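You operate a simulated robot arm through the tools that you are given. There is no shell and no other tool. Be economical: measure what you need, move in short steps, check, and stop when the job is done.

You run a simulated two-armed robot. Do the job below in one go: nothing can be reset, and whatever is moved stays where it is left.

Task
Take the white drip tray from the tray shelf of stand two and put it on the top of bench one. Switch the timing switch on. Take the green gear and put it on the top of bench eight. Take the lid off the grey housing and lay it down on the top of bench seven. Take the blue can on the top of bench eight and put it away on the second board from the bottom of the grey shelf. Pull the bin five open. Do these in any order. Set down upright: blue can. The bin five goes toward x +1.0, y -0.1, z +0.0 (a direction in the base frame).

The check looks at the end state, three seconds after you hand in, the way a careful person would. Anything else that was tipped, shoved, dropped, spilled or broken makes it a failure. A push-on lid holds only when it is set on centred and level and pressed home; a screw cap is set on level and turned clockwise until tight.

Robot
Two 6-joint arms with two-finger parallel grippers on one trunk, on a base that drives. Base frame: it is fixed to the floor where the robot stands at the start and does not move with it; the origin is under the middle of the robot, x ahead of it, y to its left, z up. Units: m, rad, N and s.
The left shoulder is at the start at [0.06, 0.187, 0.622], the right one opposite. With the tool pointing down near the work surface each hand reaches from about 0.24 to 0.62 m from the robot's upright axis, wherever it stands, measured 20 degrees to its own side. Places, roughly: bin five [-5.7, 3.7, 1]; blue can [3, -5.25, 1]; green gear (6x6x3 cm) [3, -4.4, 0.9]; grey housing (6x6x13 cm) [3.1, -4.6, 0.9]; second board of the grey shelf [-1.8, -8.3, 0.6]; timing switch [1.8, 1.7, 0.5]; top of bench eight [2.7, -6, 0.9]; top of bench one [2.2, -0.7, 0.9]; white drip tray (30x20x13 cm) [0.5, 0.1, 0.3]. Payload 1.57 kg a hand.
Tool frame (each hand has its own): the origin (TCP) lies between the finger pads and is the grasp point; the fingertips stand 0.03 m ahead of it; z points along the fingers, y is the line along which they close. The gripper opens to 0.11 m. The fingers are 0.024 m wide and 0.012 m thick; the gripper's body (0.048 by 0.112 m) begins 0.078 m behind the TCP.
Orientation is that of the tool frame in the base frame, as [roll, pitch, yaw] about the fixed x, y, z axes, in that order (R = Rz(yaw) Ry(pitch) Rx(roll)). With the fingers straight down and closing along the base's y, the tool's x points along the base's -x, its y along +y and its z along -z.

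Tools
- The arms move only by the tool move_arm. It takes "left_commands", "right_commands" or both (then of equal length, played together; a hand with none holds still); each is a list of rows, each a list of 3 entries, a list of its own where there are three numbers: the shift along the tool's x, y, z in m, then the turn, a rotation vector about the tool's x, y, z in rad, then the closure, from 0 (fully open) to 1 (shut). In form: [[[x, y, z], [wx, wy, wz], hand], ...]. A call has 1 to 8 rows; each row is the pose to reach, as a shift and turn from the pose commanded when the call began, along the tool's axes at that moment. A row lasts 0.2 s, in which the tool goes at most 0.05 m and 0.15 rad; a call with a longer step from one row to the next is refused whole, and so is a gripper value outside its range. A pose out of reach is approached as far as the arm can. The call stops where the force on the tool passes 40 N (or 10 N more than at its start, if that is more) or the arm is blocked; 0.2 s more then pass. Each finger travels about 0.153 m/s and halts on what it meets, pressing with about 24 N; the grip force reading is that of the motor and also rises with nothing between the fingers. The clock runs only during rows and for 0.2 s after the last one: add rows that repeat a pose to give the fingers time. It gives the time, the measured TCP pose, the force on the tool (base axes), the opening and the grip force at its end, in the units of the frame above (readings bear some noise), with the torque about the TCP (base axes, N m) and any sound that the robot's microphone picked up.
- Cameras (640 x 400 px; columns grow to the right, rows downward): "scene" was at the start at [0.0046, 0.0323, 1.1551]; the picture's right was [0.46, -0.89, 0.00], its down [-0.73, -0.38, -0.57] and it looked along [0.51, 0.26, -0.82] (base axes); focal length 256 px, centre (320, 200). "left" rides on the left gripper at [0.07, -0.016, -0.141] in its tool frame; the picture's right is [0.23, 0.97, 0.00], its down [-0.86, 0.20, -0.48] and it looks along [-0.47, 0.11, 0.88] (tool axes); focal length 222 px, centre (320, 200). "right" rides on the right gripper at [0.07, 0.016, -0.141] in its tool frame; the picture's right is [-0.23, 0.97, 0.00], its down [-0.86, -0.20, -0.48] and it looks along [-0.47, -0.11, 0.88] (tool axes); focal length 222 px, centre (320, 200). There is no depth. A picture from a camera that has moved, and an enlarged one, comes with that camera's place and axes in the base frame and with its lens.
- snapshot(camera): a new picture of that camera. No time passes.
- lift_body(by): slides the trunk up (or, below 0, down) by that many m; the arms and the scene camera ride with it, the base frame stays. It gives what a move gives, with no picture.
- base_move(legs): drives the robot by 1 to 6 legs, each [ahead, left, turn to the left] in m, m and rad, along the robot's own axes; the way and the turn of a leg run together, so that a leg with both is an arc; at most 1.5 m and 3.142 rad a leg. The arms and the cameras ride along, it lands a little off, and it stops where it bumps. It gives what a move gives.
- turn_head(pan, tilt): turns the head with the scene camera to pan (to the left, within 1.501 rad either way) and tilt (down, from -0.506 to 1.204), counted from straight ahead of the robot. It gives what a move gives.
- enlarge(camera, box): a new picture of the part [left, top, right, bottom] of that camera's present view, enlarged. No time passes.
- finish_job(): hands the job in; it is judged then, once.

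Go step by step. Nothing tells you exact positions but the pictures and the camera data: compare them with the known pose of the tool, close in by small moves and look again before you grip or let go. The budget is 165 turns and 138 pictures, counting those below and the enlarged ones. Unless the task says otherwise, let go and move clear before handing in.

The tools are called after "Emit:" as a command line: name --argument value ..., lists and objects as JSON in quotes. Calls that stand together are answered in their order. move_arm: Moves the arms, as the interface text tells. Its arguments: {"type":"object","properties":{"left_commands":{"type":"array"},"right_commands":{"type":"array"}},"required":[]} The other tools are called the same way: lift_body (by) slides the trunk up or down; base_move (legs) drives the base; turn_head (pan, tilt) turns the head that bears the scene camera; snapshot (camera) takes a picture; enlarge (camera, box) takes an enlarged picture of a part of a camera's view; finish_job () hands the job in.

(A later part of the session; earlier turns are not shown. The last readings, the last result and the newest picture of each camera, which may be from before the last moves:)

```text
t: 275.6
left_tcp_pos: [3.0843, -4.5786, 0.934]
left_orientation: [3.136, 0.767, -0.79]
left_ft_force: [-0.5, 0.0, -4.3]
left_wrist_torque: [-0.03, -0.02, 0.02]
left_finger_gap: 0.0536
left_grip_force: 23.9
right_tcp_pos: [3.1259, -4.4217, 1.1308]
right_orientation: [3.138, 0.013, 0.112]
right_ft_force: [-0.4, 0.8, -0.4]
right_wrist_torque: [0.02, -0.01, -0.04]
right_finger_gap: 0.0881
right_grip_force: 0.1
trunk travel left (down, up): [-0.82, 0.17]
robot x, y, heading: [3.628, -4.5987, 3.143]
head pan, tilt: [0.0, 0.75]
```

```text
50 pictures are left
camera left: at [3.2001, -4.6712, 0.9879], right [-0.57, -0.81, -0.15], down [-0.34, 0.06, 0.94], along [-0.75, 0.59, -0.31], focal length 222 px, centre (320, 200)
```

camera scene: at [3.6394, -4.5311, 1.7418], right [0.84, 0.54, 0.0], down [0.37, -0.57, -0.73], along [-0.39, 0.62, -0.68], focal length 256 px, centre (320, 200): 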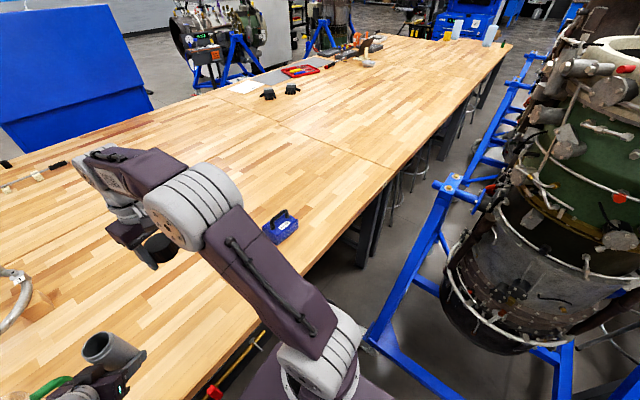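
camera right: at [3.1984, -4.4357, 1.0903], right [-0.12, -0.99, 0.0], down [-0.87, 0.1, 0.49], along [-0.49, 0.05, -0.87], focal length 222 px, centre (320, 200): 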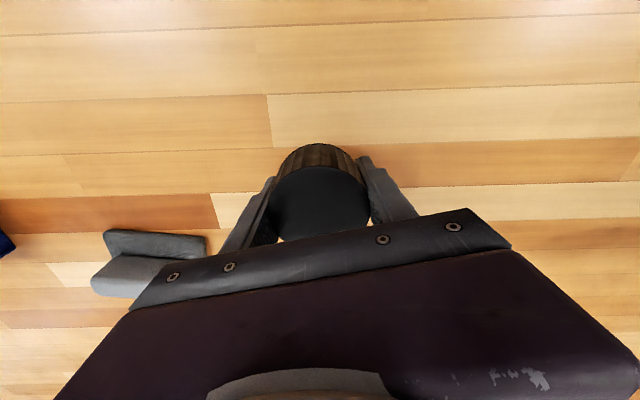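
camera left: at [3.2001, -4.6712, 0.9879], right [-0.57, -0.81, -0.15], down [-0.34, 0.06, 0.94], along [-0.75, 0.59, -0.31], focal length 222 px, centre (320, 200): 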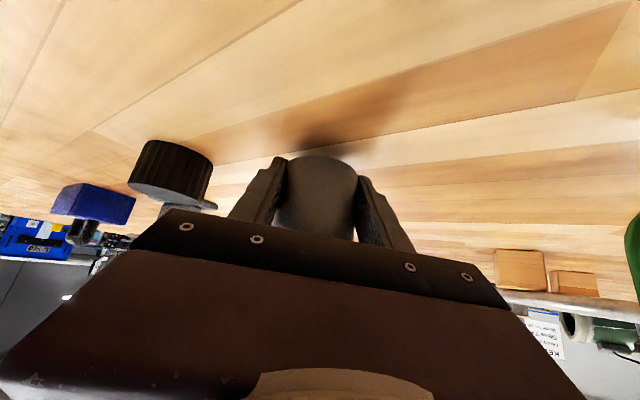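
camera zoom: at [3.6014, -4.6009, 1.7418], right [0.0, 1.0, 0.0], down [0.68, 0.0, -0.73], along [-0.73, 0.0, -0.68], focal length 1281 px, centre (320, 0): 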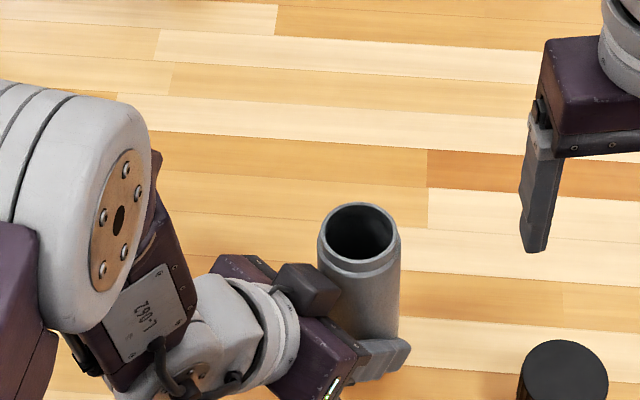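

The body slid ~1.5 cm up in the left grip, so I'd drop it from there. Better: bring it back to the handy spot, take it from above with the right hand, and set it down vertically.

Emit:
move_arm --left_commands '[[[-0.02, 0, -0.02], [0, 0, 0], 1], [[-0.0233, -0.004, -0.055], [0, 0, 0], 1], [[-0.0233, -0.008, -0.09], [0, 0, 0], 1], [[-0.0233, -0.012, -0.125], [0, 0, 0], 1], [[-0.0233, -0.0168, -0.153], [0, 0, 0], 1], [[-0.0233, -0.0168, -0.153], [0, 0, 0], 1]]' --right_commands '[[[0, 0, -0.03], [0, 0, 0], 0.2], [[0, 0, -0.06], [0, 0, 0], 0.2], [[0, 0, -0.09], [0, 0, 0], 0.2], [[0, 0, -0.12], [0, 0, 0], 0.2], [[0, 0, -0.12], [0, 0, 0.1], 0.2], [[0, 0, -0.12], [0, 0, 0.2], 0.2]]'

Emit:
move_arm --right_commands '[[[0.008, 0.03, 0], [0, 0, 0.08], 0.2], [[0.016, 0.06, 0], [0, 0, 0.16], 0.2], [[0.024, 0.09, 0], [0, 0, 0.24], 0.2], [[0.032, 0.12, 0], [0, 0, 0.32], 0.2], [[0.04, 0.15, 0], [0, 0, 0.4], 0.2], [[0.048, 0.18, 0], [0, 0, 0.48], 0.2], [[0.053, 0.2, 0], [0, 0, 0.51], 0.2], [[0.053, 0.2, 0], [0, 0, 0.51], 0.2]]'

Emit:
snapshot --camera "right"

```text
t: 277.1
left_tcp_pos: [3.159, -4.6307, 1.0619]
left_orientation: [3.134, 0.768, -0.79]
left_ft_force: [0.6, 0.2, -4.5]
left_wrist_torque: [-0.01, -0.05, 0.0]
left_finger_gap: 0.0538
left_grip_force: 23.8
right_tcp_pos: [3.1273, -4.425, 1.2503]
right_orientation: [3.139, 0.01, -0.089]
right_ft_force: [0.1, -0.4, -0.6]
right_wrist_torque: [-0.01, -0.02, 0.0]
right_finger_gap: 0.088
right_grip_force: 0.1
trunk travel left (down, up): [-0.82, 0.17]
robot x, y, heading: [3.6266, -4.6021, 3.143]
head pan, tilt: [0.0, 0.75]
```

```text
t: 278.9
left_tcp_pos: [3.159, -4.6302, 1.0619]
left_orientation: [3.134, 0.767, -0.79]
left_ft_force: [0.1, 0.0, -4.8]
left_wrist_torque: [-0.04, -0.02, 0.01]
left_finger_gap: 0.0536
left_grip_force: 23.5
right_tcp_pos: [3.1616, -4.6308, 1.2503]
right_orientation: [3.132, 0.007, -0.601]
right_ft_force: [-0.1, -0.3, 0.6]
right_wrist_torque: [0.02, -0.01, 0.01]
right_finger_gap: 0.088
right_grip_force: 0.0
trunk travel left (down, up): [-0.82, 0.17]
robot x, y, heading: [3.6261, -4.6011, 3.142]
head pan, tilt: [0.0, 0.75]
```

```text
49 pictures are left
camera right: at [3.2114, -4.6831, 1.3912], right [-0.74, -0.68, 0.01], down [-0.59, 0.65, 0.48], along [-0.33, 0.35, -0.88], focal length 222 px, centre (320, 200)
```

right: 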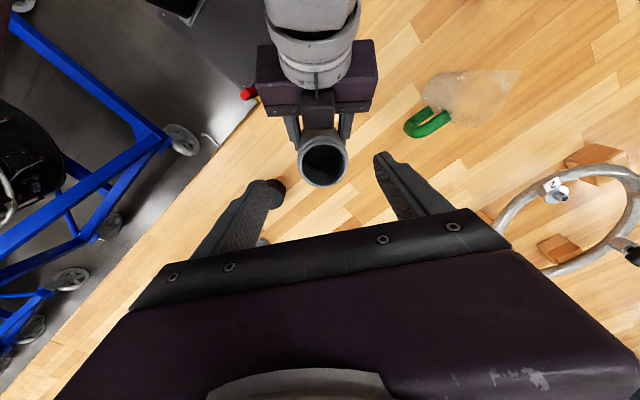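

Emit:
move_arm --right_commands '[[[-0.005, 0.003, 0.03], [0, 0, 0], 0.2], [[-0.005, 0.003, 0.06], [0, 0, 0], 0.2], [[-0.005, 0.003, 0.09], [0, 0, 0], 0.2], [[-0.005, 0.003, 0.106], [0, 0, 0], 0.2], [[-0.005, 0.003, 0.106], [0, 0, 0], 0.6], [[-0.005, 0.003, 0.106], [0, 0, 0], 1], [[-0.005, 0.003, 0.106], [0, 0, 0], 1], [[-0.005, 0.003, 0.106], [0, 0, 0], 1]]'

Emit:
move_arm --left_commands '[[[0, 0, 0], [0, 0, 0], 0.6], [[0, 0, 0], [0, 0, 0], 0.3], [[0, 0, 0], [0, 0, 0], 0.3], [[0.01, 0, -0.02], [0, 0, 0], 0.3], [[0.02, 0, -0.05], [0, 0, 0], 0.3], [[0.03, 0, -0.085], [0, 0, 0], 0.3], [[0.03, 0, -0.085], [0, 0, 0], 0.3]]'

Emit:
snapshot --camera "scene"

```text
t: 280.6
left_tcp_pos: [3.1588, -4.6313, 1.0621]
left_orientation: [3.132, 0.768, -0.787]
left_ft_force: [-7.5, -11.7, -8.1]
left_wrist_torque: [-0.07, -0.33, -0.18]
left_finger_gap: 0.0537
left_grip_force: 23.7
right_tcp_pos: [3.1573, -4.6276, 1.1427]
right_orientation: [3.134, 0.007, -0.599]
right_ft_force: [7.7, 12.0, 2.6]
right_wrist_torque: [0.9, -0.29, 0.23]
right_finger_gap: 0.0548
right_grip_force: 24.0
trunk travel left (down, up): [-0.82, 0.17]
robot x, y, heading: [3.6223, -4.6006, 3.138]
head pan, tilt: [0.0, 0.75]
```

```text
t: 282.2
left_tcp_pos: [3.2157, -4.6864, 1.1036]
left_orientation: [3.137, 0.766, -0.787]
left_ft_force: [-1.0, -0.1, 1.2]
left_wrist_torque: [0.04, -0.02, -0.01]
left_finger_gap: 0.0771
left_grip_force: 0.2
left hand out of reach, approached as far as the arm can: row 4, 5
right_tcp_pos: [3.1561, -4.628, 1.1438]
right_orientation: [3.131, 0.006, -0.598]
right_ft_force: [0.6, -0.8, -5.3]
right_wrist_torque: [-0.01, -0.01, -0.01]
right_finger_gap: 0.0534
right_grip_force: 24.3
trunk travel left (down, up): [-0.82, 0.17]
robot x, y, heading: [3.6267, -4.5996, 3.141]
head pan, tilt: [0.0, 0.75]
```

```text
48 pictures are left
camera scene: at [3.6007, -4.6006, 1.7418], right [0.0, 1.0, 0.0], down [0.68, 0.0, -0.73], along [-0.73, 0.0, -0.68], focal length 256 px, centre (320, 200)
```

scene: 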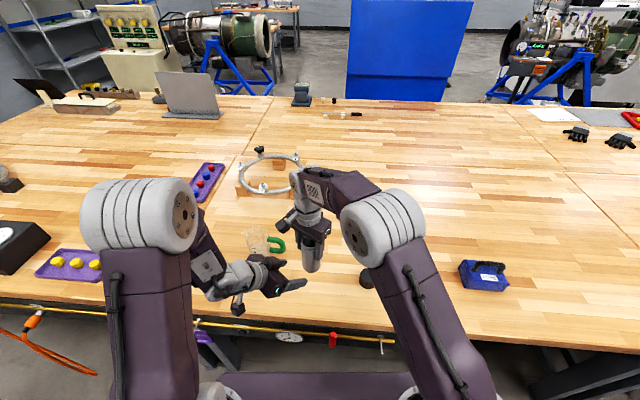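

The right hand holds the housing straight. I lower it onto the bench.

Emit:
move_arm --right_commands '[[[-0.017, -0.004, 0.02], [0, 0, 0], 1], [[-0.034, -0.008, 0.05], [0, 0, 0], 1], [[-0.051, -0.011, 0.08], [0, 0, 0], 1], [[-0.051, -0.011, 0.11], [0, 0, 0], 1], [[-0.051, -0.011, 0.125], [0, 0, 0], 1], [[-0.051, -0.011, 0.125], [0, 0, 0], 1]]'

Emit:
move_arm --right_commands '[[[0, 0, 0.004], [0, 0, 0], 1], [[0, 0, 0.008], [0, 0, 0], 1], [[0, 0, 0.008], [0, 0, 0], 1]]'

Emit:
move_arm --right_commands '[[[0, 0, 0.003], [0, 0, 0], 1], [[0, 0, 0.006], [0, 0, 0], 1], [[0, 0, 0.006], [0, 0, 0], 1]]'

```text
t: 283.6
left_tcp_pos: [3.2145, -4.6867, 1.1045]
left_orientation: [3.138, 0.767, -0.788]
left_ft_force: [0.3, -0.5, 0.2]
left_wrist_torque: [-0.01, 0.0, 0.01]
left_finger_gap: 0.0771
left_grip_force: 0.0
right_tcp_pos: [3.1162, -4.591, 1.019]
right_orientation: [3.131, 0.007, -0.598]
right_ft_force: [0.6, 0.1, -4.3]
right_wrist_torque: [-0.03, -0.03, 0.0]
right_finger_gap: 0.0534
right_grip_force: 23.8
trunk travel left (down, up): [-0.82, 0.17]
robot x, y, heading: [3.6264, -4.6033, 3.141]
head pan, tilt: [0.0, 0.75]
```

```text
t: 284.4
left_tcp_pos: [3.2149, -4.6856, 1.1044]
left_orientation: [3.136, 0.768, -0.787]
left_ft_force: [-0.7, -1.3, -0.3]
left_wrist_torque: [-0.02, 0.02, 0.01]
left_finger_gap: 0.077
left_grip_force: 0.1
right_tcp_pos: [3.1182, -4.5926, 1.011]
right_orientation: [3.133, 0.009, -0.6]
right_ft_force: [-1.0, 0.2, -4.1]
right_wrist_torque: [0.01, -0.02, 0.01]
right_finger_gap: 0.0533
right_grip_force: 23.9
trunk travel left (down, up): [-0.82, 0.17]
robot x, y, heading: [3.6225, -4.5979, 3.141]
head pan, tilt: [0.0, 0.75]
```

```text
t: 285.2
left_tcp_pos: [3.2145, -4.6869, 1.1045]
left_orientation: [3.138, 0.766, -0.788]
left_ft_force: [-0.2, 0.9, -0.5]
left_wrist_torque: [0.02, 0.02, 0.0]
left_finger_gap: 0.0769
left_grip_force: 0.1
right_tcp_pos: [3.1157, -4.5921, 1.0047]
right_orientation: [3.133, 0.008, -0.598]
right_ft_force: [-0.9, 0.3, -4.2]
right_wrist_torque: [-0.02, 0.02, 0.0]
right_finger_gap: 0.0532
right_grip_force: 23.6
trunk travel left (down, up): [-0.82, 0.17]
robot x, y, heading: [3.6244, -4.6019, 3.143]
head pan, tilt: [0.0, 0.75]
```

Emit:
move_arm --right_commands '[[[0, 0, 0.003], [0, 0, 0], 1], [[0, 0, 0.005], [0, 0, 0], 1], [[0, 0, 0.005], [0, 0, 0], 1]]'

Emit:
move_arm --right_commands '[[[0, 0, 0.003], [0, 0, 0], 1], [[0, 0, 0.004], [0, 0, 0], 1], [[0, 0, 0.004], [0, 0, 0], 1]]'

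```text
t: 286.1
left_tcp_pos: [3.2165, -4.6866, 1.1051]
left_orientation: [3.137, 0.766, -0.786]
left_ft_force: [0.3, -0.2, 0.0]
left_wrist_torque: [0.02, 0.01, -0.02]
left_finger_gap: 0.0769
left_grip_force: 0.0
right_tcp_pos: [3.1162, -4.5918, 1.0017]
right_orientation: [3.131, 0.011, -0.598]
right_ft_force: [-0.9, 0.6, 2.9]
right_wrist_torque: [0.2, 0.35, 0.01]
right_finger_gap: 0.053
right_grip_force: 23.8
trunk travel left (down, up): [-0.82, 0.17]
robot x, y, heading: [3.6235, -4.5986, 3.142]
head pan, tilt: [0.0, 0.75]
```

```text
t: 286.9
left_tcp_pos: [3.2181, -4.6853, 1.1056]
left_orientation: [3.136, 0.768, -0.788]
left_ft_force: [0.1, -0.2, 0.0]
left_wrist_torque: [-0.03, 0.0, -0.01]
left_finger_gap: 0.0772
left_grip_force: 0.0
right_tcp_pos: [3.118, -4.5923, 0.9981]
right_orientation: [3.129, 0.011, -0.598]
right_ft_force: [-1.5, 0.9, 22.3]
right_wrist_torque: [0.05, 0.08, 0.11]
right_finger_gap: 0.0528
right_grip_force: 23.8
trunk travel left (down, up): [-0.82, 0.17]
robot x, y, heading: [3.6233, -4.5987, 3.144]
head pan, tilt: [0.0, 0.75]
```

Firm contact. Release and lift away; then also bring the left hand back to straight-down.

Emit:
move_arm --right_commands '[[[0, 0, -0.002], [0, 0, 0], 0.7], [[0, 0, -0.002], [0, 0, 0], 0.3], [[0, 0, -0.002], [0, 0, 0], 0.2], [[0, 0, -0.04], [0, 0, 0], 0.2], [[0, 0, -0.08], [0, 0, 0], 0.2], [[0, 0, -0.12], [0, 0, 0], 0.2], [[0, 0, -0.16], [0, 0, 0], 0.2], [[0.02, 0, -0.19], [0, 0, 0], 0.2]]'

Emit:
move_arm --left_commands '[[[-0.02, 0, -0.02], [0, 0.1, 0], 0.3], [[-0.04, 0, -0.04], [0, 0.2, 0], 0.3], [[-0.06, 0, -0.06], [0, 0.3, 0], 0.3], [[-0.08, 0, -0.08], [0, 0.4, 0], 0.3], [[-0.09, 0, -0.09], [0, 0.52, 0], 0.3], [[-0.09, 0, -0.09], [0, 0.64, 0], 0.3], [[-0.09, 0, -0.09], [0, 0.767, 0], 0.3], [[-0.09, 0, -0.09], [0, 0.767, 0], 0.3]]'

Emit:
snapshot --camera "scene"

```text
t: 288.6
left_tcp_pos: [3.2172, -4.6871, 1.1056]
left_orientation: [3.137, 0.768, -0.787]
left_ft_force: [0.8, 0.1, 0.4]
left_wrist_torque: [0.04, -0.01, 0.0]
left_finger_gap: 0.0771
left_grip_force: 0.1
right_tcp_pos: [3.1373, -4.601, 1.1898]
right_orientation: [3.132, 0.01, -0.599]
right_ft_force: [-0.1, -0.2, 0.5]
right_wrist_torque: [0.0, -0.02, -0.02]
right_finger_gap: 0.0881
right_grip_force: 0.0
trunk travel left (down, up): [-0.82, 0.17]
robot x, y, heading: [3.6251, -4.6047, 3.14]
head pan, tilt: [0.0, 0.75]
```

```text
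t: 290.0
left_tcp_pos: [3.2165, -4.6836, 1.2277]
left_orientation: [3.137, 0.183, -0.787]
left_ft_force: [2.9, -1.9, 0.5]
left_wrist_torque: [0.31, 0.29, -0.05]
left_finger_gap: 0.077
left_grip_force: 0.1
right_tcp_pos: [3.1294, -4.5963, 1.1856]
right_orientation: [3.133, 0.013, -0.607]
right_ft_force: [-3.7, 3.0, -0.5]
right_wrist_torque: [-0.3, -0.4, 0.0]
right_finger_gap: 0.0879
right_grip_force: 0.1
trunk travel left (down, up): [-0.82, 0.17]
robot x, y, heading: [3.6221, -4.5995, 3.14]
head pan, tilt: [0.0, 0.75]
stopped in row 6 (left hand): the force on the tool passed its limit (the readings are from after the stop); the commanded pose is now the measured one
```

```text
47 pictures are left
camera scene: at [3.6005, -4.6003, 1.7418], right [0.0, 1.0, 0.0], down [0.68, 0.0, -0.73], along [-0.73, 0.0, -0.68], focal length 256 px, centre (320, 200)
```

scene: 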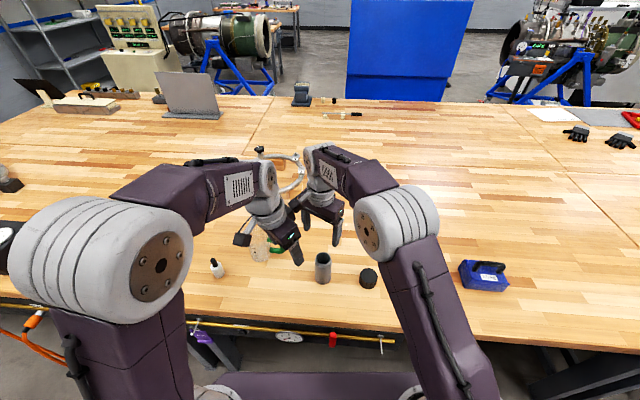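

The hands touched lightly; housing and lid stand fine. I separate the hands.

Emit:
move_arm --right_commands '[[[-0.02, -0.03, 0], [0, 0, -0.08], 0.2], [[-0.02, -0.06, -0.02], [0, 0, -0.2], 0.2], [[-0.03, -0.1, -0.04], [0, 0, -0.3], 0.2], [[-0.04, -0.14, -0.05], [0, 0, -0.42], 0.2], [[-0.05, -0.17, -0.05], [0, 0, -0.55], 0.2], [[-0.05, -0.18, -0.05], [0, 0, -0.6], 0.2]]'

Emit:
move_arm --left_commands '[[[0, 0.02, 0], [0, 0.1, 0], 0.2], [[0.02, 0.05, 0], [0, 0.18, 0], 0.2], [[0.04, 0.08, 0], [0, 0.18, 0], 0.2], [[0.06, 0.1, 0], [0, 0.18, 0], 0.2], [[0.06, 0.1, 0], [0, 0.18, 0], 0.2]]'

Emit:
move_arm --left_commands '[[[0, 0, 0], [0, 0, -0.15], 0.2], [[0, 0, 0], [0, 0, -0.3], 0.2], [[0, 0, 0], [0, 0, -0.45], 0.2], [[0, 0, 0], [0, 0, -0.6], 0.2], [[0, 0, 0], [0, 0, -0.75], 0.2], [[0, 0, 0], [0, 0, -0.787], 0.2]]'

Emit:
snapshot --camera "scene"

```text
t: 291.4
left_tcp_pos: [3.218, -4.6852, 1.2296]
left_orientation: [3.139, 0.188, -0.786]
left_ft_force: [0.2, 0.1, 0.5]
left_wrist_torque: [0.03, 0.0, 0.02]
left_finger_gap: 0.0771
left_grip_force: 0.0
right_tcp_pos: [3.1941, -4.4226, 1.2364]
right_orientation: [-3.14, 0.018, -0.004]
right_ft_force: [0.1, -0.8, 0.4]
right_wrist_torque: [-0.02, 0.04, 0.01]
right_finger_gap: 0.0881
right_grip_force: 0.0
trunk travel left (down, up): [-0.82, 0.17]
robot x, y, heading: [3.6236, -4.5978, 3.145]
head pan, tilt: [0.0, 0.75]
```

```text
t: 292.6
left_tcp_pos: [3.1887, -4.7974, 1.2159]
left_orientation: [3.137, 0.006, -0.788]
left_ft_force: [-0.7, -0.9, -0.3]
left_wrist_torque: [0.01, -0.01, 0.0]
left_finger_gap: 0.0879
left_grip_force: 0.1
right_tcp_pos: [3.1935, -4.4215, 1.2356]
right_orientation: [3.141, 0.018, -0.006]
right_ft_force: [0.1, -0.4, 0.1]
right_wrist_torque: [-0.01, 0.02, -0.02]
right_finger_gap: 0.0881
right_grip_force: 0.2
trunk travel left (down, up): [-0.82, 0.17]
robot x, y, heading: [3.6226, -4.6017, 3.141]
head pan, tilt: [0.0, 0.75]
```

```text
t: 294.0
left_tcp_pos: [3.19, -4.7974, 1.2191]
left_orientation: [-3.14, 0.007, 0.003]
left_ft_force: [-1.3, 0.7, 0.3]
left_wrist_torque: [-0.04, -0.03, -0.03]
left_finger_gap: 0.0881
left_grip_force: 0.0
right_tcp_pos: [3.1943, -4.4219, 1.2366]
right_orientation: [3.141, 0.018, -0.005]
right_ft_force: [-0.2, -0.5, -0.1]
right_wrist_torque: [-0.01, -0.02, 0.03]
right_finger_gap: 0.0882
right_grip_force: 0.0
trunk travel left (down, up): [-0.82, 0.17]
robot x, y, heading: [3.6255, -4.6012, 3.144]
head pan, tilt: [0.0, 0.75]
```

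```text
46 pictures are left
camera scene: at [3.6023, -4.601, 1.7418], right [0.0, 1.0, 0.0], down [0.68, 0.0, -0.73], along [-0.73, 0.0, -0.68], focal length 256 px, centre (320, 200)
```

scene: 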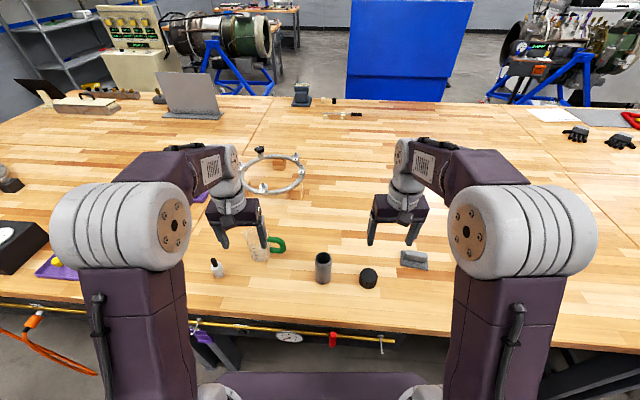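

Both are fine. Now the blue can: I move south in front of it and look closely.

Emit:
base_move --legs '[[0, 0.78, 0]]'

Emit:
enlarge --camera "scene" --box '[240, 140, 440, 290]'

```text
t: 298.2
left_tcp_pos: [3.1921, -5.5756, 1.2177]
left_orientation: [3.14, 0.007, 0.006]
left_ft_force: [0.2, 0.5, -0.8]
left_wrist_torque: [0.06, -0.04, 0.0]
left_finger_gap: 0.0882
left_grip_force: 0.0
right_tcp_pos: [3.195, -5.2007, 1.2366]
right_orientation: [-3.141, 0.017, -0.001]
right_ft_force: [-0.1, 0.1, 0.4]
right_wrist_torque: [-0.02, 0.01, -0.01]
right_finger_gap: 0.088
right_grip_force: 0.1
trunk travel left (down, up): [-0.82, 0.17]
robot x, y, heading: [3.6258, -5.3778, -3.135]
head pan, tilt: [0.0, 0.75]
```

```text
2.67 times, centred on (340, 215) of scene
camera zoom: at [3.6045, -5.3766, 1.7418], right [-0.01, 1.0, 0.0], down [0.68, 0.0, -0.73], along [-0.73, 0.0, -0.68], focal length 683 px, centre (267, 160)
```

zoom: 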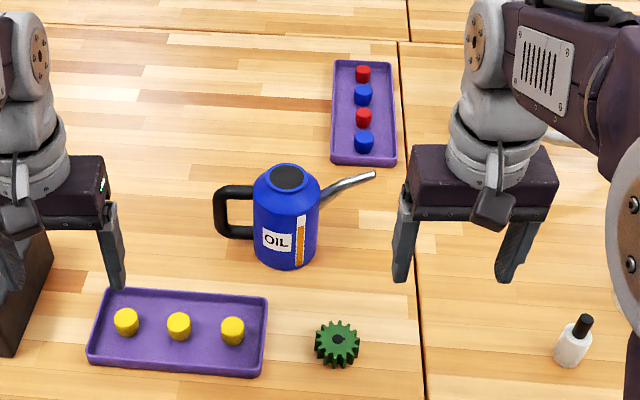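

The can (≈9.7 cm wide, open top) must be held level by its body: hand pointing forward and 30° down, one finger through the handle loop, below the spout. I position the base so the right shoulder lines up with it.

Emit:
base_move --legs '[[0.1, 0.157, -0.006]]'

Emit:
snapshot --camera "right"

```text
t: 299.7
left_tcp_pos: [3.0919, -5.728, 1.2198]
left_orientation: [3.14, 0.008, 0.003]
left_ft_force: [0.3, -0.4, 0.0]
left_wrist_torque: [-0.01, 0.02, 0.01]
left_finger_gap: 0.0881
left_grip_force: 0.1
right_tcp_pos: [3.0967, -5.3554, 1.2364]
right_orientation: [3.14, 0.019, -0.007]
right_ft_force: [-0.3, 0.2, -0.2]
right_wrist_torque: [-0.05, 0.03, -0.01]
right_finger_gap: 0.088
right_grip_force: 0.0
trunk travel left (down, up): [-0.82, 0.17]
robot x, y, heading: [3.5229, -5.538, -3.142]
head pan, tilt: [0.0, 0.75]
```

```text
44 pictures are left
camera right: at [3.1683, -5.3711, 1.3757], right [-0.23, -0.97, 0.01], down [-0.84, 0.2, 0.49], along [-0.48, 0.11, -0.87], focal length 222 px, centre (320, 200)
```

right: 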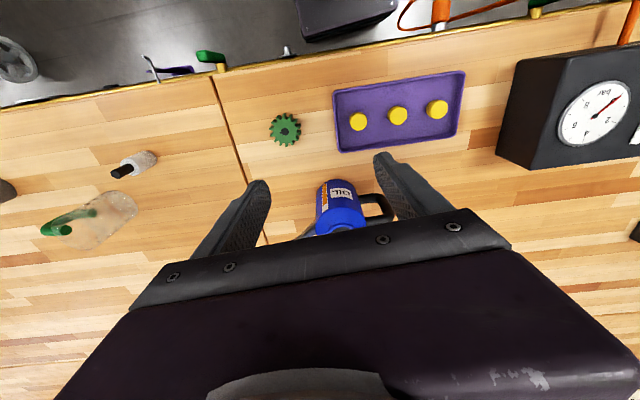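

Emit:
move_arm --right_commands '[[[-0.012, 0, 0.025], [0, -0.147, 0], 0], [[-0.025, 0, 0.055], [0, -0.294, 0], 0], [[-0.038, 0, 0.085], [0, -0.441, 0], 0], [[-0.051, 0, 0.115], [0, -0.588, 0], 0], [[-0.064, 0, 0.145], [0, -0.735, 0], 0], [[-0.077, 0, 0.175], [0, -0.882, 0], 0], [[-0.09, 0, 0.205], [0, -1.028, 0], 0], [[-0.09, 0, 0.211], [0, -1.028, 0], 0]]'

Emit:
snapshot --camera "right"

Emit:
enlarge --camera "scene" --box '[280, 160, 480, 310]'

```text
t: 301.5
left_tcp_pos: [3.0925, -5.7313, 1.2184]
left_orientation: [-3.141, 0.008, 0.002]
left_ft_force: [-0.7, -0.2, -0.1]
left_wrist_torque: [0.02, 0.01, -0.01]
left_finger_gap: 0.0878
left_grip_force: 0.0
right_tcp_pos: [2.9494, -5.3563, 1.058]
right_orientation: [-3.14, 1.041, -0.004]
right_ft_force: [1.1, -0.5, 0.4]
right_wrist_torque: [0.01, 0.0, 0.03]
right_finger_gap: 0.1099
right_grip_force: 0.0
right hand out of reach, approached as far as the arm can: row 7, 8
trunk travel left (down, up): [-0.82, 0.17]
robot x, y, heading: [3.528, -5.5358, -3.138]
head pan, tilt: [0.0, 0.75]
```

```text
43 pictures are left
camera right: at [3.1074, -5.3732, 1.0688], right [-0.12, -0.97, 0.2], down [-0.02, 0.2, 0.98], along [-0.99, 0.11, -0.04], focal length 222 px, centre (320, 200)
```

right: 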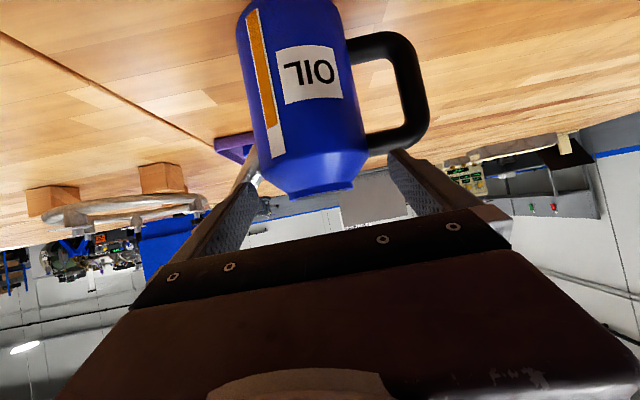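

```text
2.67 times, centred on (380, 235) of scene
camera zoom: at [3.5043, -5.5352, 1.7419], right [0.0, 1.0, 0.0], down [0.68, 0.0, -0.73], along [-0.73, 0.0, -0.68], focal length 683 px, centre (160, 107)
```

zoom: 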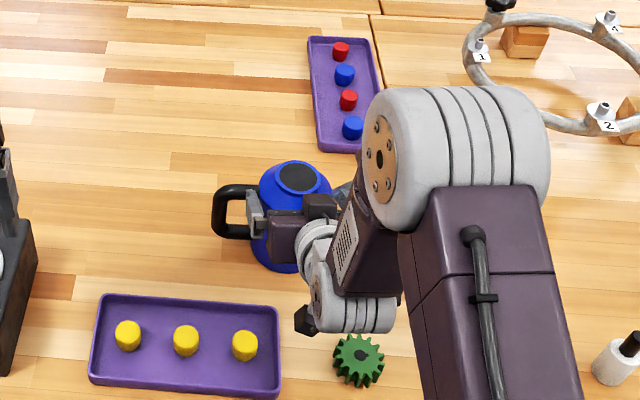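

The arm was too close, so it ended nearer the can. I back the base 0.1 m, then lower the hand to grip height in front of the can.

Emit:
base_move --legs '[[-0.1, 0, 0]]'

Emit:
move_arm --right_commands '[[[0.023, -0.002, 0.021], [0, 0, 0], 0], [[0.046, -0.004, 0.042], [0, 0, 0], 0], [[0.069, -0.005, 0.062], [0, 0, 0], 0], [[0.069, -0.005, 0.062], [0, 0, 0], 0]]'

Emit:
snapshot --camera "right"

```text
t: 302.7
left_tcp_pos: [3.19, -5.7323, 1.219]
left_orientation: [-3.139, 0.005, 0.001]
left_ft_force: [0.2, -0.1, 0.6]
left_wrist_torque: [0.0, 0.03, 0.0]
left_finger_gap: 0.0879
left_grip_force: 0.1
right_tcp_pos: [3.0494, -5.3549, 1.0573]
right_orientation: [-3.14, 1.038, -0.003]
right_ft_force: [-0.9, -1.4, -0.2]
right_wrist_torque: [-0.04, 0.01, -0.01]
right_finger_gap: 0.11
right_grip_force: 0.0
trunk travel left (down, up): [-0.82, 0.17]
robot x, y, heading: [3.6268, -5.5324, -3.139]
head pan, tilt: [0.0, 0.75]
```

```text
t: 303.7
left_tcp_pos: [3.1913, -5.7307, 1.2189]
left_orientation: [-3.14, 0.007, 0.001]
left_ft_force: [0.0, -0.6, 0.4]
left_wrist_torque: [0.02, -0.04, 0.01]
left_finger_gap: 0.088
left_grip_force: 0.1
right_tcp_pos: [3.0233, -5.3489, 0.9666]
right_orientation: [-3.141, 1.034, -0.003]
right_ft_force: [-1.1, -0.3, 0.2]
right_wrist_torque: [-0.01, 0.0, 0.01]
right_finger_gap: 0.1101
right_grip_force: 0.0
right hand out of reach, approached as far as the arm can: row 1, 2, 3, 4
trunk travel left (down, up): [-0.82, 0.17]
robot x, y, heading: [3.6297, -5.5334, -3.14]
head pan, tilt: [0.0, 0.75]
```

```text
41 pictures are left
camera right: at [3.1792, -5.3663, 0.9801], right [-0.12, -0.97, 0.19], down [-0.03, 0.2, 0.98], along [-0.99, 0.11, -0.05], focal length 222 px, centre (320, 200)
```

right: 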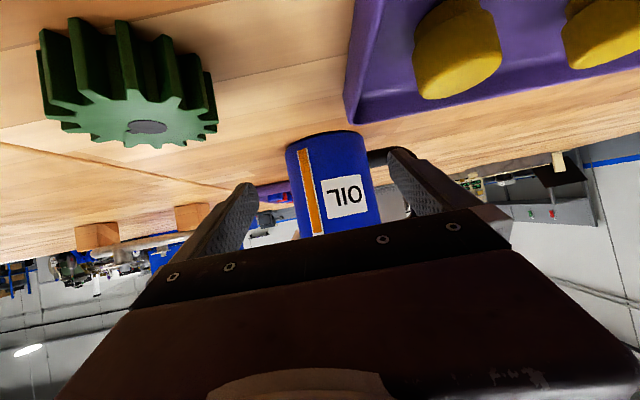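

Alignment is within a few mm; I shift 5 mm and advance halfway, then check.

Emit:
move_arm --right_commands '[[[-0.013, 0.005, 0.022], [0, 0, 0], 0], [[-0.026, 0.005, 0.044], [0, 0, 0], 0], [[-0.0355, 0.005, 0.0605], [0, 0, 0], 0], [[-0.0355, 0.005, 0.0605], [0, 0, 0], 0]]'

Emit:
snapshot --camera "right"

```text
t: 304.7
left_tcp_pos: [3.1923, -5.7314, 1.2177]
left_orientation: [-3.141, 0.008, 0.001]
left_ft_force: [-0.6, 0.3, 0.5]
left_wrist_torque: [-0.01, -0.02, 0.02]
left_finger_gap: 0.0878
left_grip_force: 0.0
right_tcp_pos: [2.9533, -5.3544, 0.9688]
right_orientation: [-3.14, 1.039, -0.004]
right_ft_force: [0.5, -0.2, -0.3]
right_wrist_torque: [0.01, 0.0, 0.01]
right_finger_gap: 0.1101
right_grip_force: 0.0
trunk travel left (down, up): [-0.82, 0.17]
robot x, y, heading: [3.628, -5.5296, -3.145]
head pan, tilt: [0.0, 0.75]
```

```text
40 pictures are left
camera right: at [3.1104, -5.3723, 0.9802], right [-0.12, -0.97, 0.19], down [-0.02, 0.2, 0.98], along [-0.99, 0.11, -0.04], focal length 222 px, centre (320, 200)
```

right: 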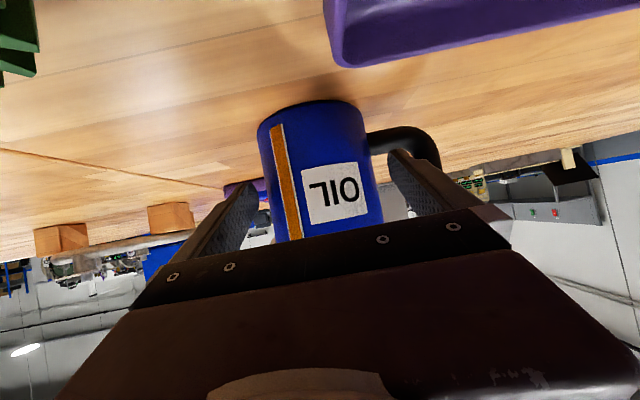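

Emit:
move_arm --right_commands '[[[-0.006, 0, -0.003], [0, 0, 0], 0], [[-0.016, 0, 0.015], [0, 0, 0], 0], [[-0.0284, 0, 0.0367], [0, 0, 0], 0], [[-0.0284, 0, 0.0367], [0, 0, 0], 0]]'

Emit:
enlarge --camera "right" --box '[200, 60, 460, 260]'

Emit:
enlarge --camera "scene" --box '[300, 130, 460, 250]'

```text
t: 305.7
left_tcp_pos: [3.192, -5.7311, 1.2185]
left_orientation: [-3.14, 0.006, 0.003]
left_ft_force: [-0.1, -0.4, -0.5]
left_wrist_torque: [0.0, 0.0, 0.0]
left_finger_gap: 0.088
left_grip_force: 0.0
right_tcp_pos: [2.9075, -5.356, 0.9759]
right_orientation: [3.141, 1.039, -0.003]
right_ft_force: [-0.5, 0.6, -0.5]
right_wrist_torque: [-0.06, 0.02, 0.02]
right_finger_gap: 0.1098
right_grip_force: 0.0
trunk travel left (down, up): [-0.82, 0.17]
robot x, y, heading: [3.6253, -5.5362, -3.135]
head pan, tilt: [0.0, 0.75]
```

```text
2.00 times, centred on (330, 160) of right
camera zoom: at [3.0635, -5.3745, 0.9872], right [-0.12, -0.97, 0.19], down [-0.02, 0.2, 0.98], along [-0.99, 0.11, -0.04], focal length 444 px, centre (300, 280)
```

zoom: 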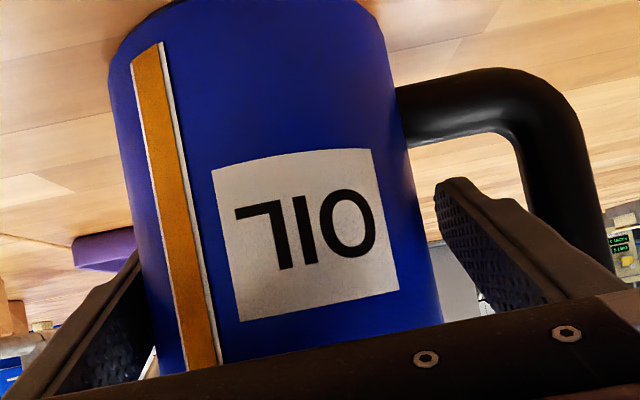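

```text
3.33 times, centred on (380, 190) of scene
camera zoom: at [3.6052, -5.5352, 1.7419], right [0.0, 1.0, 0.0], down [0.68, 0.0, -0.73], along [-0.73, 0.0, -0.68], focal length 854 px, centre (120, 233)
```

zoom: 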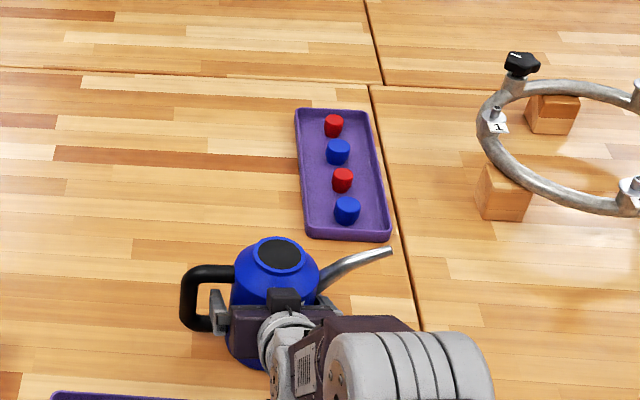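

The finger sits inside the handle loop. I go 5 mm further, close, and check the load with a small trunk lift.

Emit:
move_arm --right_commands '[[[-0.0025, 0, 0.0043], [0, 0, 0], 0], [[-0.0025, 0, 0.0043], [0, 0, 0], 0.3], [[-0.0025, 0, 0.0043], [0, 0, 0], 1], [[-0.0025, 0, 0.0043], [0, 0, 0], 1], [[-0.0025, 0, 0.0043], [0, 0, 0], 1]]'

Emit:
lift_body --by 0.015

Emit:
snapshot --camera "right"

```text
t: 306.9
left_tcp_pos: [3.192, -5.7305, 1.2183]
left_orientation: [-3.14, 0.007, 0.001]
left_ft_force: [0.2, -0.3, -0.1]
left_wrist_torque: [0.01, 0.01, 0.0]
left_finger_gap: 0.088
left_grip_force: 0.1
right_tcp_pos: [2.9019, -5.3565, 0.9751]
right_orientation: [-3.14, 1.038, -0.003]
right_ft_force: [-1.8, -0.8, 1.6]
right_wrist_torque: [-0.17, 0.05, -0.04]
right_finger_gap: 0.0992
right_grip_force: 24.0
trunk travel left (down, up): [-0.82, 0.17]
robot x, y, heading: [3.6262, -5.5336, -3.139]
head pan, tilt: [0.0, 0.75]
```

```text
t: 307.5
left_tcp_pos: [3.1922, -5.7311, 1.2332]
left_orientation: [-3.139, 0.007, 0.002]
left_ft_force: [0.1, -1.1, 0.7]
left_wrist_torque: [0.01, -0.01, 0.03]
left_finger_gap: 0.0881
left_grip_force: 0.0
right_tcp_pos: [2.9022, -5.3566, 0.9892]
right_orientation: [3.141, 1.037, -0.003]
right_ft_force: [-0.2, 0.0, -2.7]
right_wrist_torque: [-0.03, 0.02, 0.04]
right_finger_gap: 0.0992
right_grip_force: 23.9
trunk travel left (down, up): [-0.835, 0.155]
robot x, y, heading: [3.6288, -5.5337, -3.142]
head pan, tilt: [0.0, 0.75]
```

```text
37 pictures are left
camera right: at [3.0593, -5.374, 1.0011], right [-0.12, -0.97, 0.19], down [-0.02, 0.2, 0.98], along [-0.99, 0.11, -0.04], focal length 222 px, centre (320, 200)
```

right: 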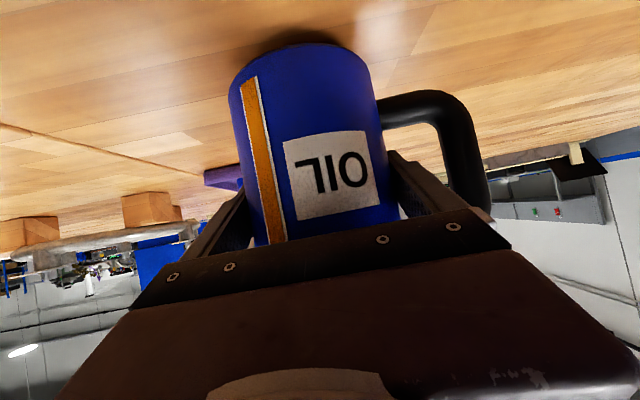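

Held securely (≈2.7 N). I raise it well above the other items, back off and strafe south past the bench end.

Emit:
lift_body --by 0.15

Emit:
move_arm --right_commands '[[[-0.017, 0, -0.01], [0, 0, 0], 1], [[-0.034, 0, -0.02], [0, 0, 0], 1], [[-0.034, 0, -0.02], [0, 0, 0], 1]]'

Emit:
base_move --legs '[[-0.28, 0, 0], [0, 1.0, 0], [0, 1.0, 0]]'

Emit:
turn_head --pan 0.25 --tilt 0.35

Emit:
snapshot --camera "scene"

```text
t: 309.2
left_tcp_pos: [3.1903, -5.7302, 1.3821]
left_orientation: [-3.14, 0.008, 0.002]
left_ft_force: [-0.2, 0.1, 0.5]
left_wrist_torque: [0.02, -0.01, 0.02]
left_finger_gap: 0.088
left_grip_force: 0.0
right_tcp_pos: [2.9012, -5.3567, 1.1395]
right_orientation: [-3.139, 1.039, -0.003]
right_ft_force: [-0.5, 0.5, -2.8]
right_wrist_torque: [-0.01, -0.03, 0.0]
right_finger_gap: 0.0992
right_grip_force: 24.0
trunk travel left (down, up): [-0.985, 0.005]
robot x, y, heading: [3.6265, -5.5356, -3.142]
head pan, tilt: [0.0, 0.75]
```

```text
t: 310.1
left_tcp_pos: [3.1898, -5.7316, 1.3829]
left_orientation: [-3.141, 0.006, 0.002]
left_ft_force: [-0.1, 1.0, -0.7]
left_wrist_torque: [-0.01, 0.01, -0.02]
left_finger_gap: 0.0881
left_grip_force: 0.0
right_tcp_pos: [2.9017, -5.3568, 1.1785]
right_orientation: [-3.139, 1.038, -0.003]
right_ft_force: [-0.4, 0.3, -2.7]
right_wrist_torque: [0.01, 0.02, 0.0]
right_finger_gap: 0.0991
right_grip_force: 23.9
trunk travel left (down, up): [-0.985, 0.005]
robot x, y, heading: [3.6311, -5.536, -3.135]
head pan, tilt: [0.0, 0.75]
```

```text
t: 321.7
left_tcp_pos: [3.4517, -7.7774, 1.3842]
left_orientation: [-3.141, 0.006, 0.014]
left_ft_force: [0.4, -0.2, 0.2]
left_wrist_torque: [-0.02, 0.02, 0.0]
left_finger_gap: 0.088
left_grip_force: 0.0
right_tcp_pos: [3.1583, -7.4069, 1.1797]
right_orientation: [-3.141, 1.039, 0.009]
right_ft_force: [-0.1, -0.2, -2.0]
right_wrist_torque: [-0.02, -0.04, 0.04]
right_finger_gap: 0.0991
right_grip_force: 24.1
trunk travel left (down, up): [-0.985, 0.005]
robot x, y, heading: [3.8892, -7.5795, -3.133]
head pan, tilt: [0.0, 0.75]
```

```text
t: 322.6
left_tcp_pos: [3.4519, -7.7789, 1.3823]
left_orientation: [-3.138, 0.007, 0.011]
left_ft_force: [0.5, 0.9, -0.5]
left_wrist_torque: [0.03, 0.03, -0.01]
left_finger_gap: 0.0881
left_grip_force: 0.1
right_tcp_pos: [3.158, -7.4089, 1.1789]
right_orientation: [-3.141, 1.039, 0.01]
right_ft_force: [0.3, 0.8, -1.8]
right_wrist_torque: [0.01, 0.02, 0.02]
right_finger_gap: 0.0995
right_grip_force: 23.9
trunk travel left (down, up): [-0.985, 0.005]
robot x, y, heading: [3.8858, -7.5811, -3.127]
head pan, tilt: [0.25, 0.351]
```

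```text
36 pictures are left
camera scene: at [3.8554, -7.6016, 1.9424], right [-0.26, 0.97, 0.0], down [0.33, 0.09, -0.94], along [-0.91, -0.24, -0.34], focal length 256 px, centre (320, 200)
```

scene: 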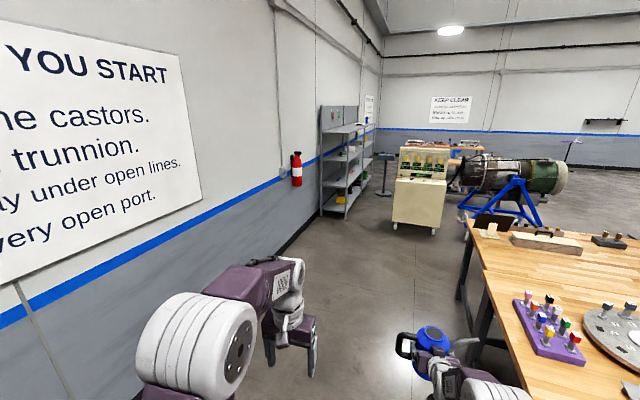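

The can hangs level. The shelf stands along the left wall with its near end at x≈−0.6; I zoom in to judge boards, sides and the corridor by the console.

Emit:
enlarge --camera "scene" --box '[290, 90, 490, 245]'

```text
2.58 times, centred on (390, 168) of scene
camera zoom: at [3.8554, -7.6016, 1.9424], right [-0.26, 0.97, 0.0], down [0.33, 0.09, -0.94], along [-0.91, -0.24, -0.34], focal length 661 px, centre (139, 284)
```

zoom: 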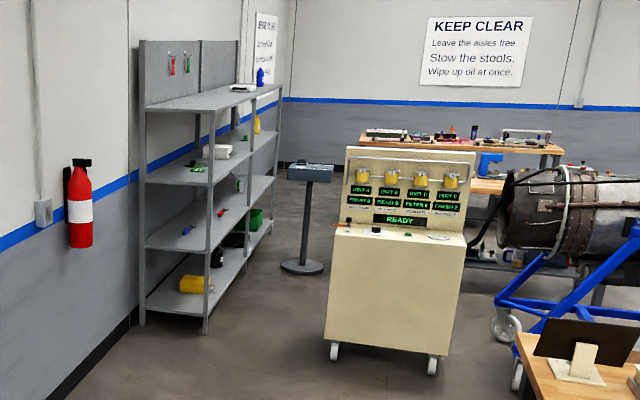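

The shelf's near end is open; second board at z≈0.60, free for x between −0.5 and −0.85. I'll insert the can through the open end, pointing nearly west. First I tuck the right hand inward, drive over, turn slightly and lower the trunk.

Emit:
move_arm --right_commands '[[[0.009, 0.03, -0.015], [0, 0, 0], 1], [[0.018, 0.06, -0.03], [0, 0, 0], 1], [[0.027, 0.09, -0.045], [0, 0, 0], 1], [[0.035, 0.12, -0.06], [0, 0, 0], 1], [[0.035, 0.12, -0.06], [0, 0, 0], 1]]'

Emit:
base_move --legs '[[1.16, 0.25, 0], [1.16, 0.25, 0], [1.1, 0.22, 0], [0, 0, 0.16]]'

Emit:
lift_body --by -0.4

Emit:
turn_head --pan 0.0 --tilt 0.6

Emit:
snapshot --camera "scene"

```text
t: 323.8
left_tcp_pos: [3.4522, -7.778, 1.3828]
left_orientation: [-3.14, 0.007, 0.013]
left_ft_force: [0.1, 0.3, 0.3]
left_wrist_torque: [0.03, 0.02, 0.01]
left_finger_gap: 0.088
left_grip_force: 0.2
right_tcp_pos: [3.2312, -7.5278, 1.1802]
right_orientation: [-3.14, 1.038, 0.008]
right_ft_force: [1.4, 0.0, -2.2]
right_wrist_torque: [0.01, 0.0, -0.02]
right_finger_gap: 0.099
right_grip_force: 23.3
trunk travel left (down, up): [-0.985, 0.005]
robot x, y, heading: [3.8886, -7.5754, -3.129]
head pan, tilt: [0.25, 0.351]
```

```text
t: 341.5
left_tcp_pos: [0.0676, -8.6347, 1.3838]
left_orientation: [-3.14, 0.006, 0.195]
left_ft_force: [-0.3, 0.0, -0.4]
left_wrist_torque: [-0.03, 0.0, -0.01]
left_finger_gap: 0.088
left_grip_force: 0.1
right_tcp_pos: [-0.1948, -8.427, 1.1822]
right_orientation: [3.14, 1.038, 0.186]
right_ft_force: [-1.1, 0.5, -2.4]
right_wrist_torque: [-0.03, 0.02, 0.03]
right_finger_gap: 0.0993
right_grip_force: 24.1
trunk travel left (down, up): [-0.985, 0.005]
robot x, y, heading: [0.4574, -8.3597, -2.945]
head pan, tilt: [0.25, 0.351]
```

```text
t: 345.4
left_tcp_pos: [0.0678, -8.6379, 0.9829]
left_orientation: [-3.138, 0.006, 0.194]
left_ft_force: [0.3, 0.0, 0.2]
left_wrist_torque: [0.02, -0.01, 0.01]
left_finger_gap: 0.0881
left_grip_force: 0.1
right_tcp_pos: [-0.1945, -8.4296, 0.7815]
right_orientation: [-3.14, 1.038, 0.188]
right_ft_force: [0.0, -1.1, -2.6]
right_wrist_torque: [-0.03, -0.03, -0.01]
right_finger_gap: 0.0993
right_grip_force: 24.6
trunk travel left (down, up): [-0.585, 0.405]
robot x, y, heading: [0.458, -8.359, -2.949]
head pan, tilt: [0.25, 0.351]
```

```text
t: 346.1
left_tcp_pos: [0.0684, -8.6382, 0.9822]
left_orientation: [-3.139, 0.008, 0.194]
left_ft_force: [-0.3, 0.2, -0.1]
left_wrist_torque: [-0.02, 0.02, 0.03]
left_finger_gap: 0.0878
left_grip_force: 0.0
right_tcp_pos: [-0.1952, -8.4295, 0.7815]
right_orientation: [-3.14, 1.039, 0.189]
right_ft_force: [0.2, 0.0, -2.1]
right_wrist_torque: [0.02, 0.01, 0.03]
right_finger_gap: 0.0996
right_grip_force: 23.7
trunk travel left (down, up): [-0.585, 0.405]
robot x, y, heading: [0.4574, -8.3594, -2.951]
head pan, tilt: [0.0, 0.6]
```

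```text
34 pictures are left
camera scene: at [0.4307, -8.3678, 1.5198], right [-0.19, 0.98, 0.0], down [0.55, 0.11, -0.83], along [-0.81, -0.16, -0.56], focal length 256 px, centre (320, 200)
```

scene: 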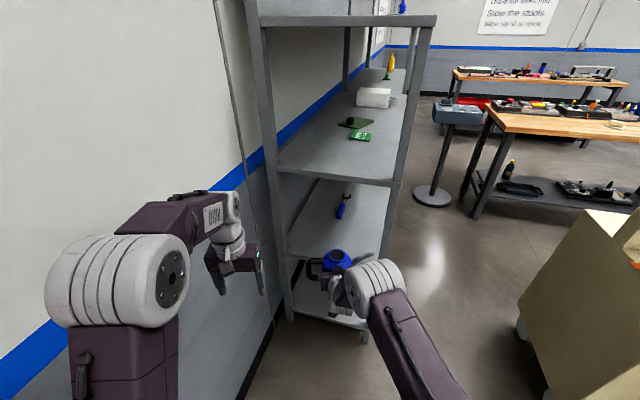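

Second board z≈0.605; a screwdriver lies beyond x≈−0.73, so I'll set the can at x≈−0.56. I lower to just above the board level and move in.

Emit:
lift_body --by -0.05

Emit:
base_move --legs '[[0.22, 0.02, 0]]'

Emit:
enlarge --camera "scene" --box '[220, 150, 480, 350]'

```text
t: 347.1
left_tcp_pos: [0.0691, -8.6369, 0.9336]
left_orientation: [-3.14, 0.007, 0.193]
left_ft_force: [-1.2, -0.9, 0.2]
left_wrist_torque: [0.01, 0.01, 0.0]
left_finger_gap: 0.0882
left_grip_force: 0.1
right_tcp_pos: [-0.1942, -8.4295, 0.7321]
right_orientation: [-3.14, 1.039, 0.188]
right_ft_force: [-0.1, -0.1, -1.5]
right_wrist_torque: [0.02, 0.0, 0.01]
right_finger_gap: 0.0993
right_grip_force: 23.9
trunk travel left (down, up): [-0.535, 0.455]
robot x, y, heading: [0.4578, -8.361, -2.948]
head pan, tilt: [0.0, 0.6]
```

```text
t: 348.7
left_tcp_pos: [-0.1448, -8.696, 0.9332]
left_orientation: [-3.139, 0.008, 0.189]
left_ft_force: [0.5, 0.2, 0.5]
left_wrist_torque: [-0.06, -0.02, -0.01]
left_finger_gap: 0.0881
left_grip_force: 0.0
right_tcp_pos: [-0.4065, -8.4862, 0.7294]
right_orientation: [-3.139, 1.037, 0.183]
right_ft_force: [-0.2, 0.6, -2.4]
right_wrist_torque: [0.0, 0.04, 0.0]
right_finger_gap: 0.0994
right_grip_force: 23.9
trunk travel left (down, up): [-0.535, 0.455]
robot x, y, heading: [0.2517, -8.4254, -2.954]
head pan, tilt: [0.0, 0.6]
```

```text
2.00 times, centred on (350, 250) of scene
camera zoom: at [0.2192, -8.4283, 1.4697], right [-0.19, 0.98, 0.0], down [0.56, 0.11, -0.82], along [-0.81, -0.15, -0.57], focal length 512 px, centre (260, 100)
```

zoom: 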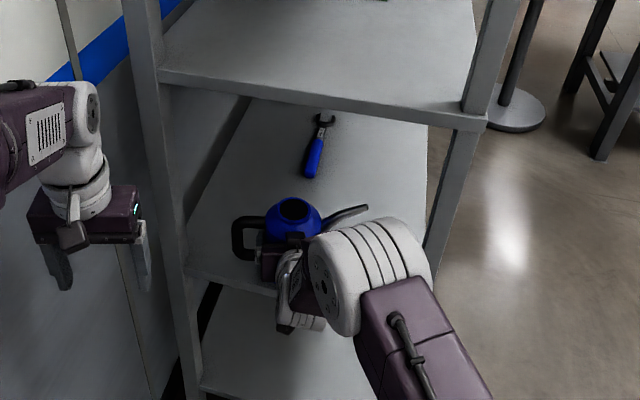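

Nearly in. I tuck the left hand inward away from the wall, then advance another 12 cm.

Emit:
move_arm --left_commands '[[[0, -0.035, 0], [0, 0, 0], 0.2], [[0, -0.07, 0], [0, 0, 0], 0.2], [[0, -0.07, 0], [0, 0, 0], 0.2]]'

Emit:
base_move --legs '[[0.125, 0.013, 0]]'

Emit:
enlarge --camera "scene" --box '[220, 150, 480, 350]'

```text
t: 349.5
left_tcp_pos: [-0.1581, -8.6253, 0.9327]
left_orientation: [-3.141, 0.007, 0.189]
left_ft_force: [0.1, 0.3, -0.5]
left_wrist_torque: [-0.02, 0.02, 0.0]
left_finger_gap: 0.0879
left_grip_force: 0.0
right_tcp_pos: [-0.4046, -8.4871, 0.732]
right_orientation: [-3.139, 1.038, 0.184]
right_ft_force: [0.5, 0.5, -2.5]
right_wrist_torque: [0.04, 0.01, -0.02]
right_finger_gap: 0.0995
right_grip_force: 24.2
trunk travel left (down, up): [-0.535, 0.455]
robot x, y, heading: [0.25, -8.4226, -2.955]
head pan, tilt: [0.0, 0.6]
```

```text
t: 350.8
left_tcp_pos: [-0.2792, -8.661, 0.932]
left_orientation: [-3.141, 0.007, 0.185]
left_ft_force: [0.0, 0.6, -0.3]
left_wrist_torque: [0.03, -0.01, -0.03]
left_finger_gap: 0.0878
left_grip_force: 0.1
right_tcp_pos: [-0.5261, -8.5207, 0.7313]
right_orientation: [-3.141, 1.035, 0.179]
right_ft_force: [-0.3, -1.0, -2.6]
right_wrist_torque: [0.02, 0.01, -0.01]
right_finger_gap: 0.0994
right_grip_force: 23.9
trunk travel left (down, up): [-0.535, 0.455]
robot x, y, heading: [0.1261, -8.4557, -2.953]
head pan, tilt: [0.0, 0.6]
```

```text
2.00 times, centred on (350, 250) of scene
camera zoom: at [0.0993, -8.4642, 1.4697], right [-0.18, 0.98, 0.0], down [0.56, 0.1, -0.82], along [-0.81, -0.15, -0.57], focal length 512 px, centre (260, 100)
```

zoom: 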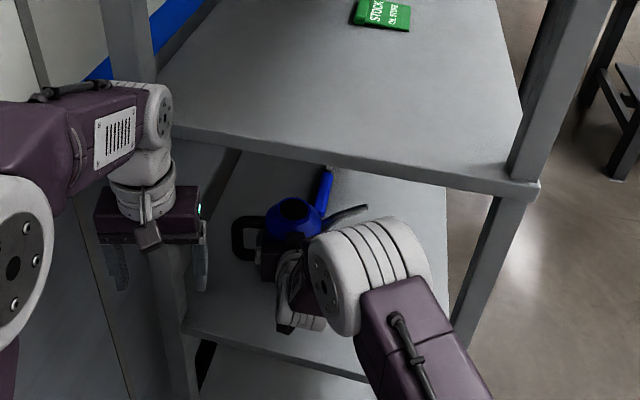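

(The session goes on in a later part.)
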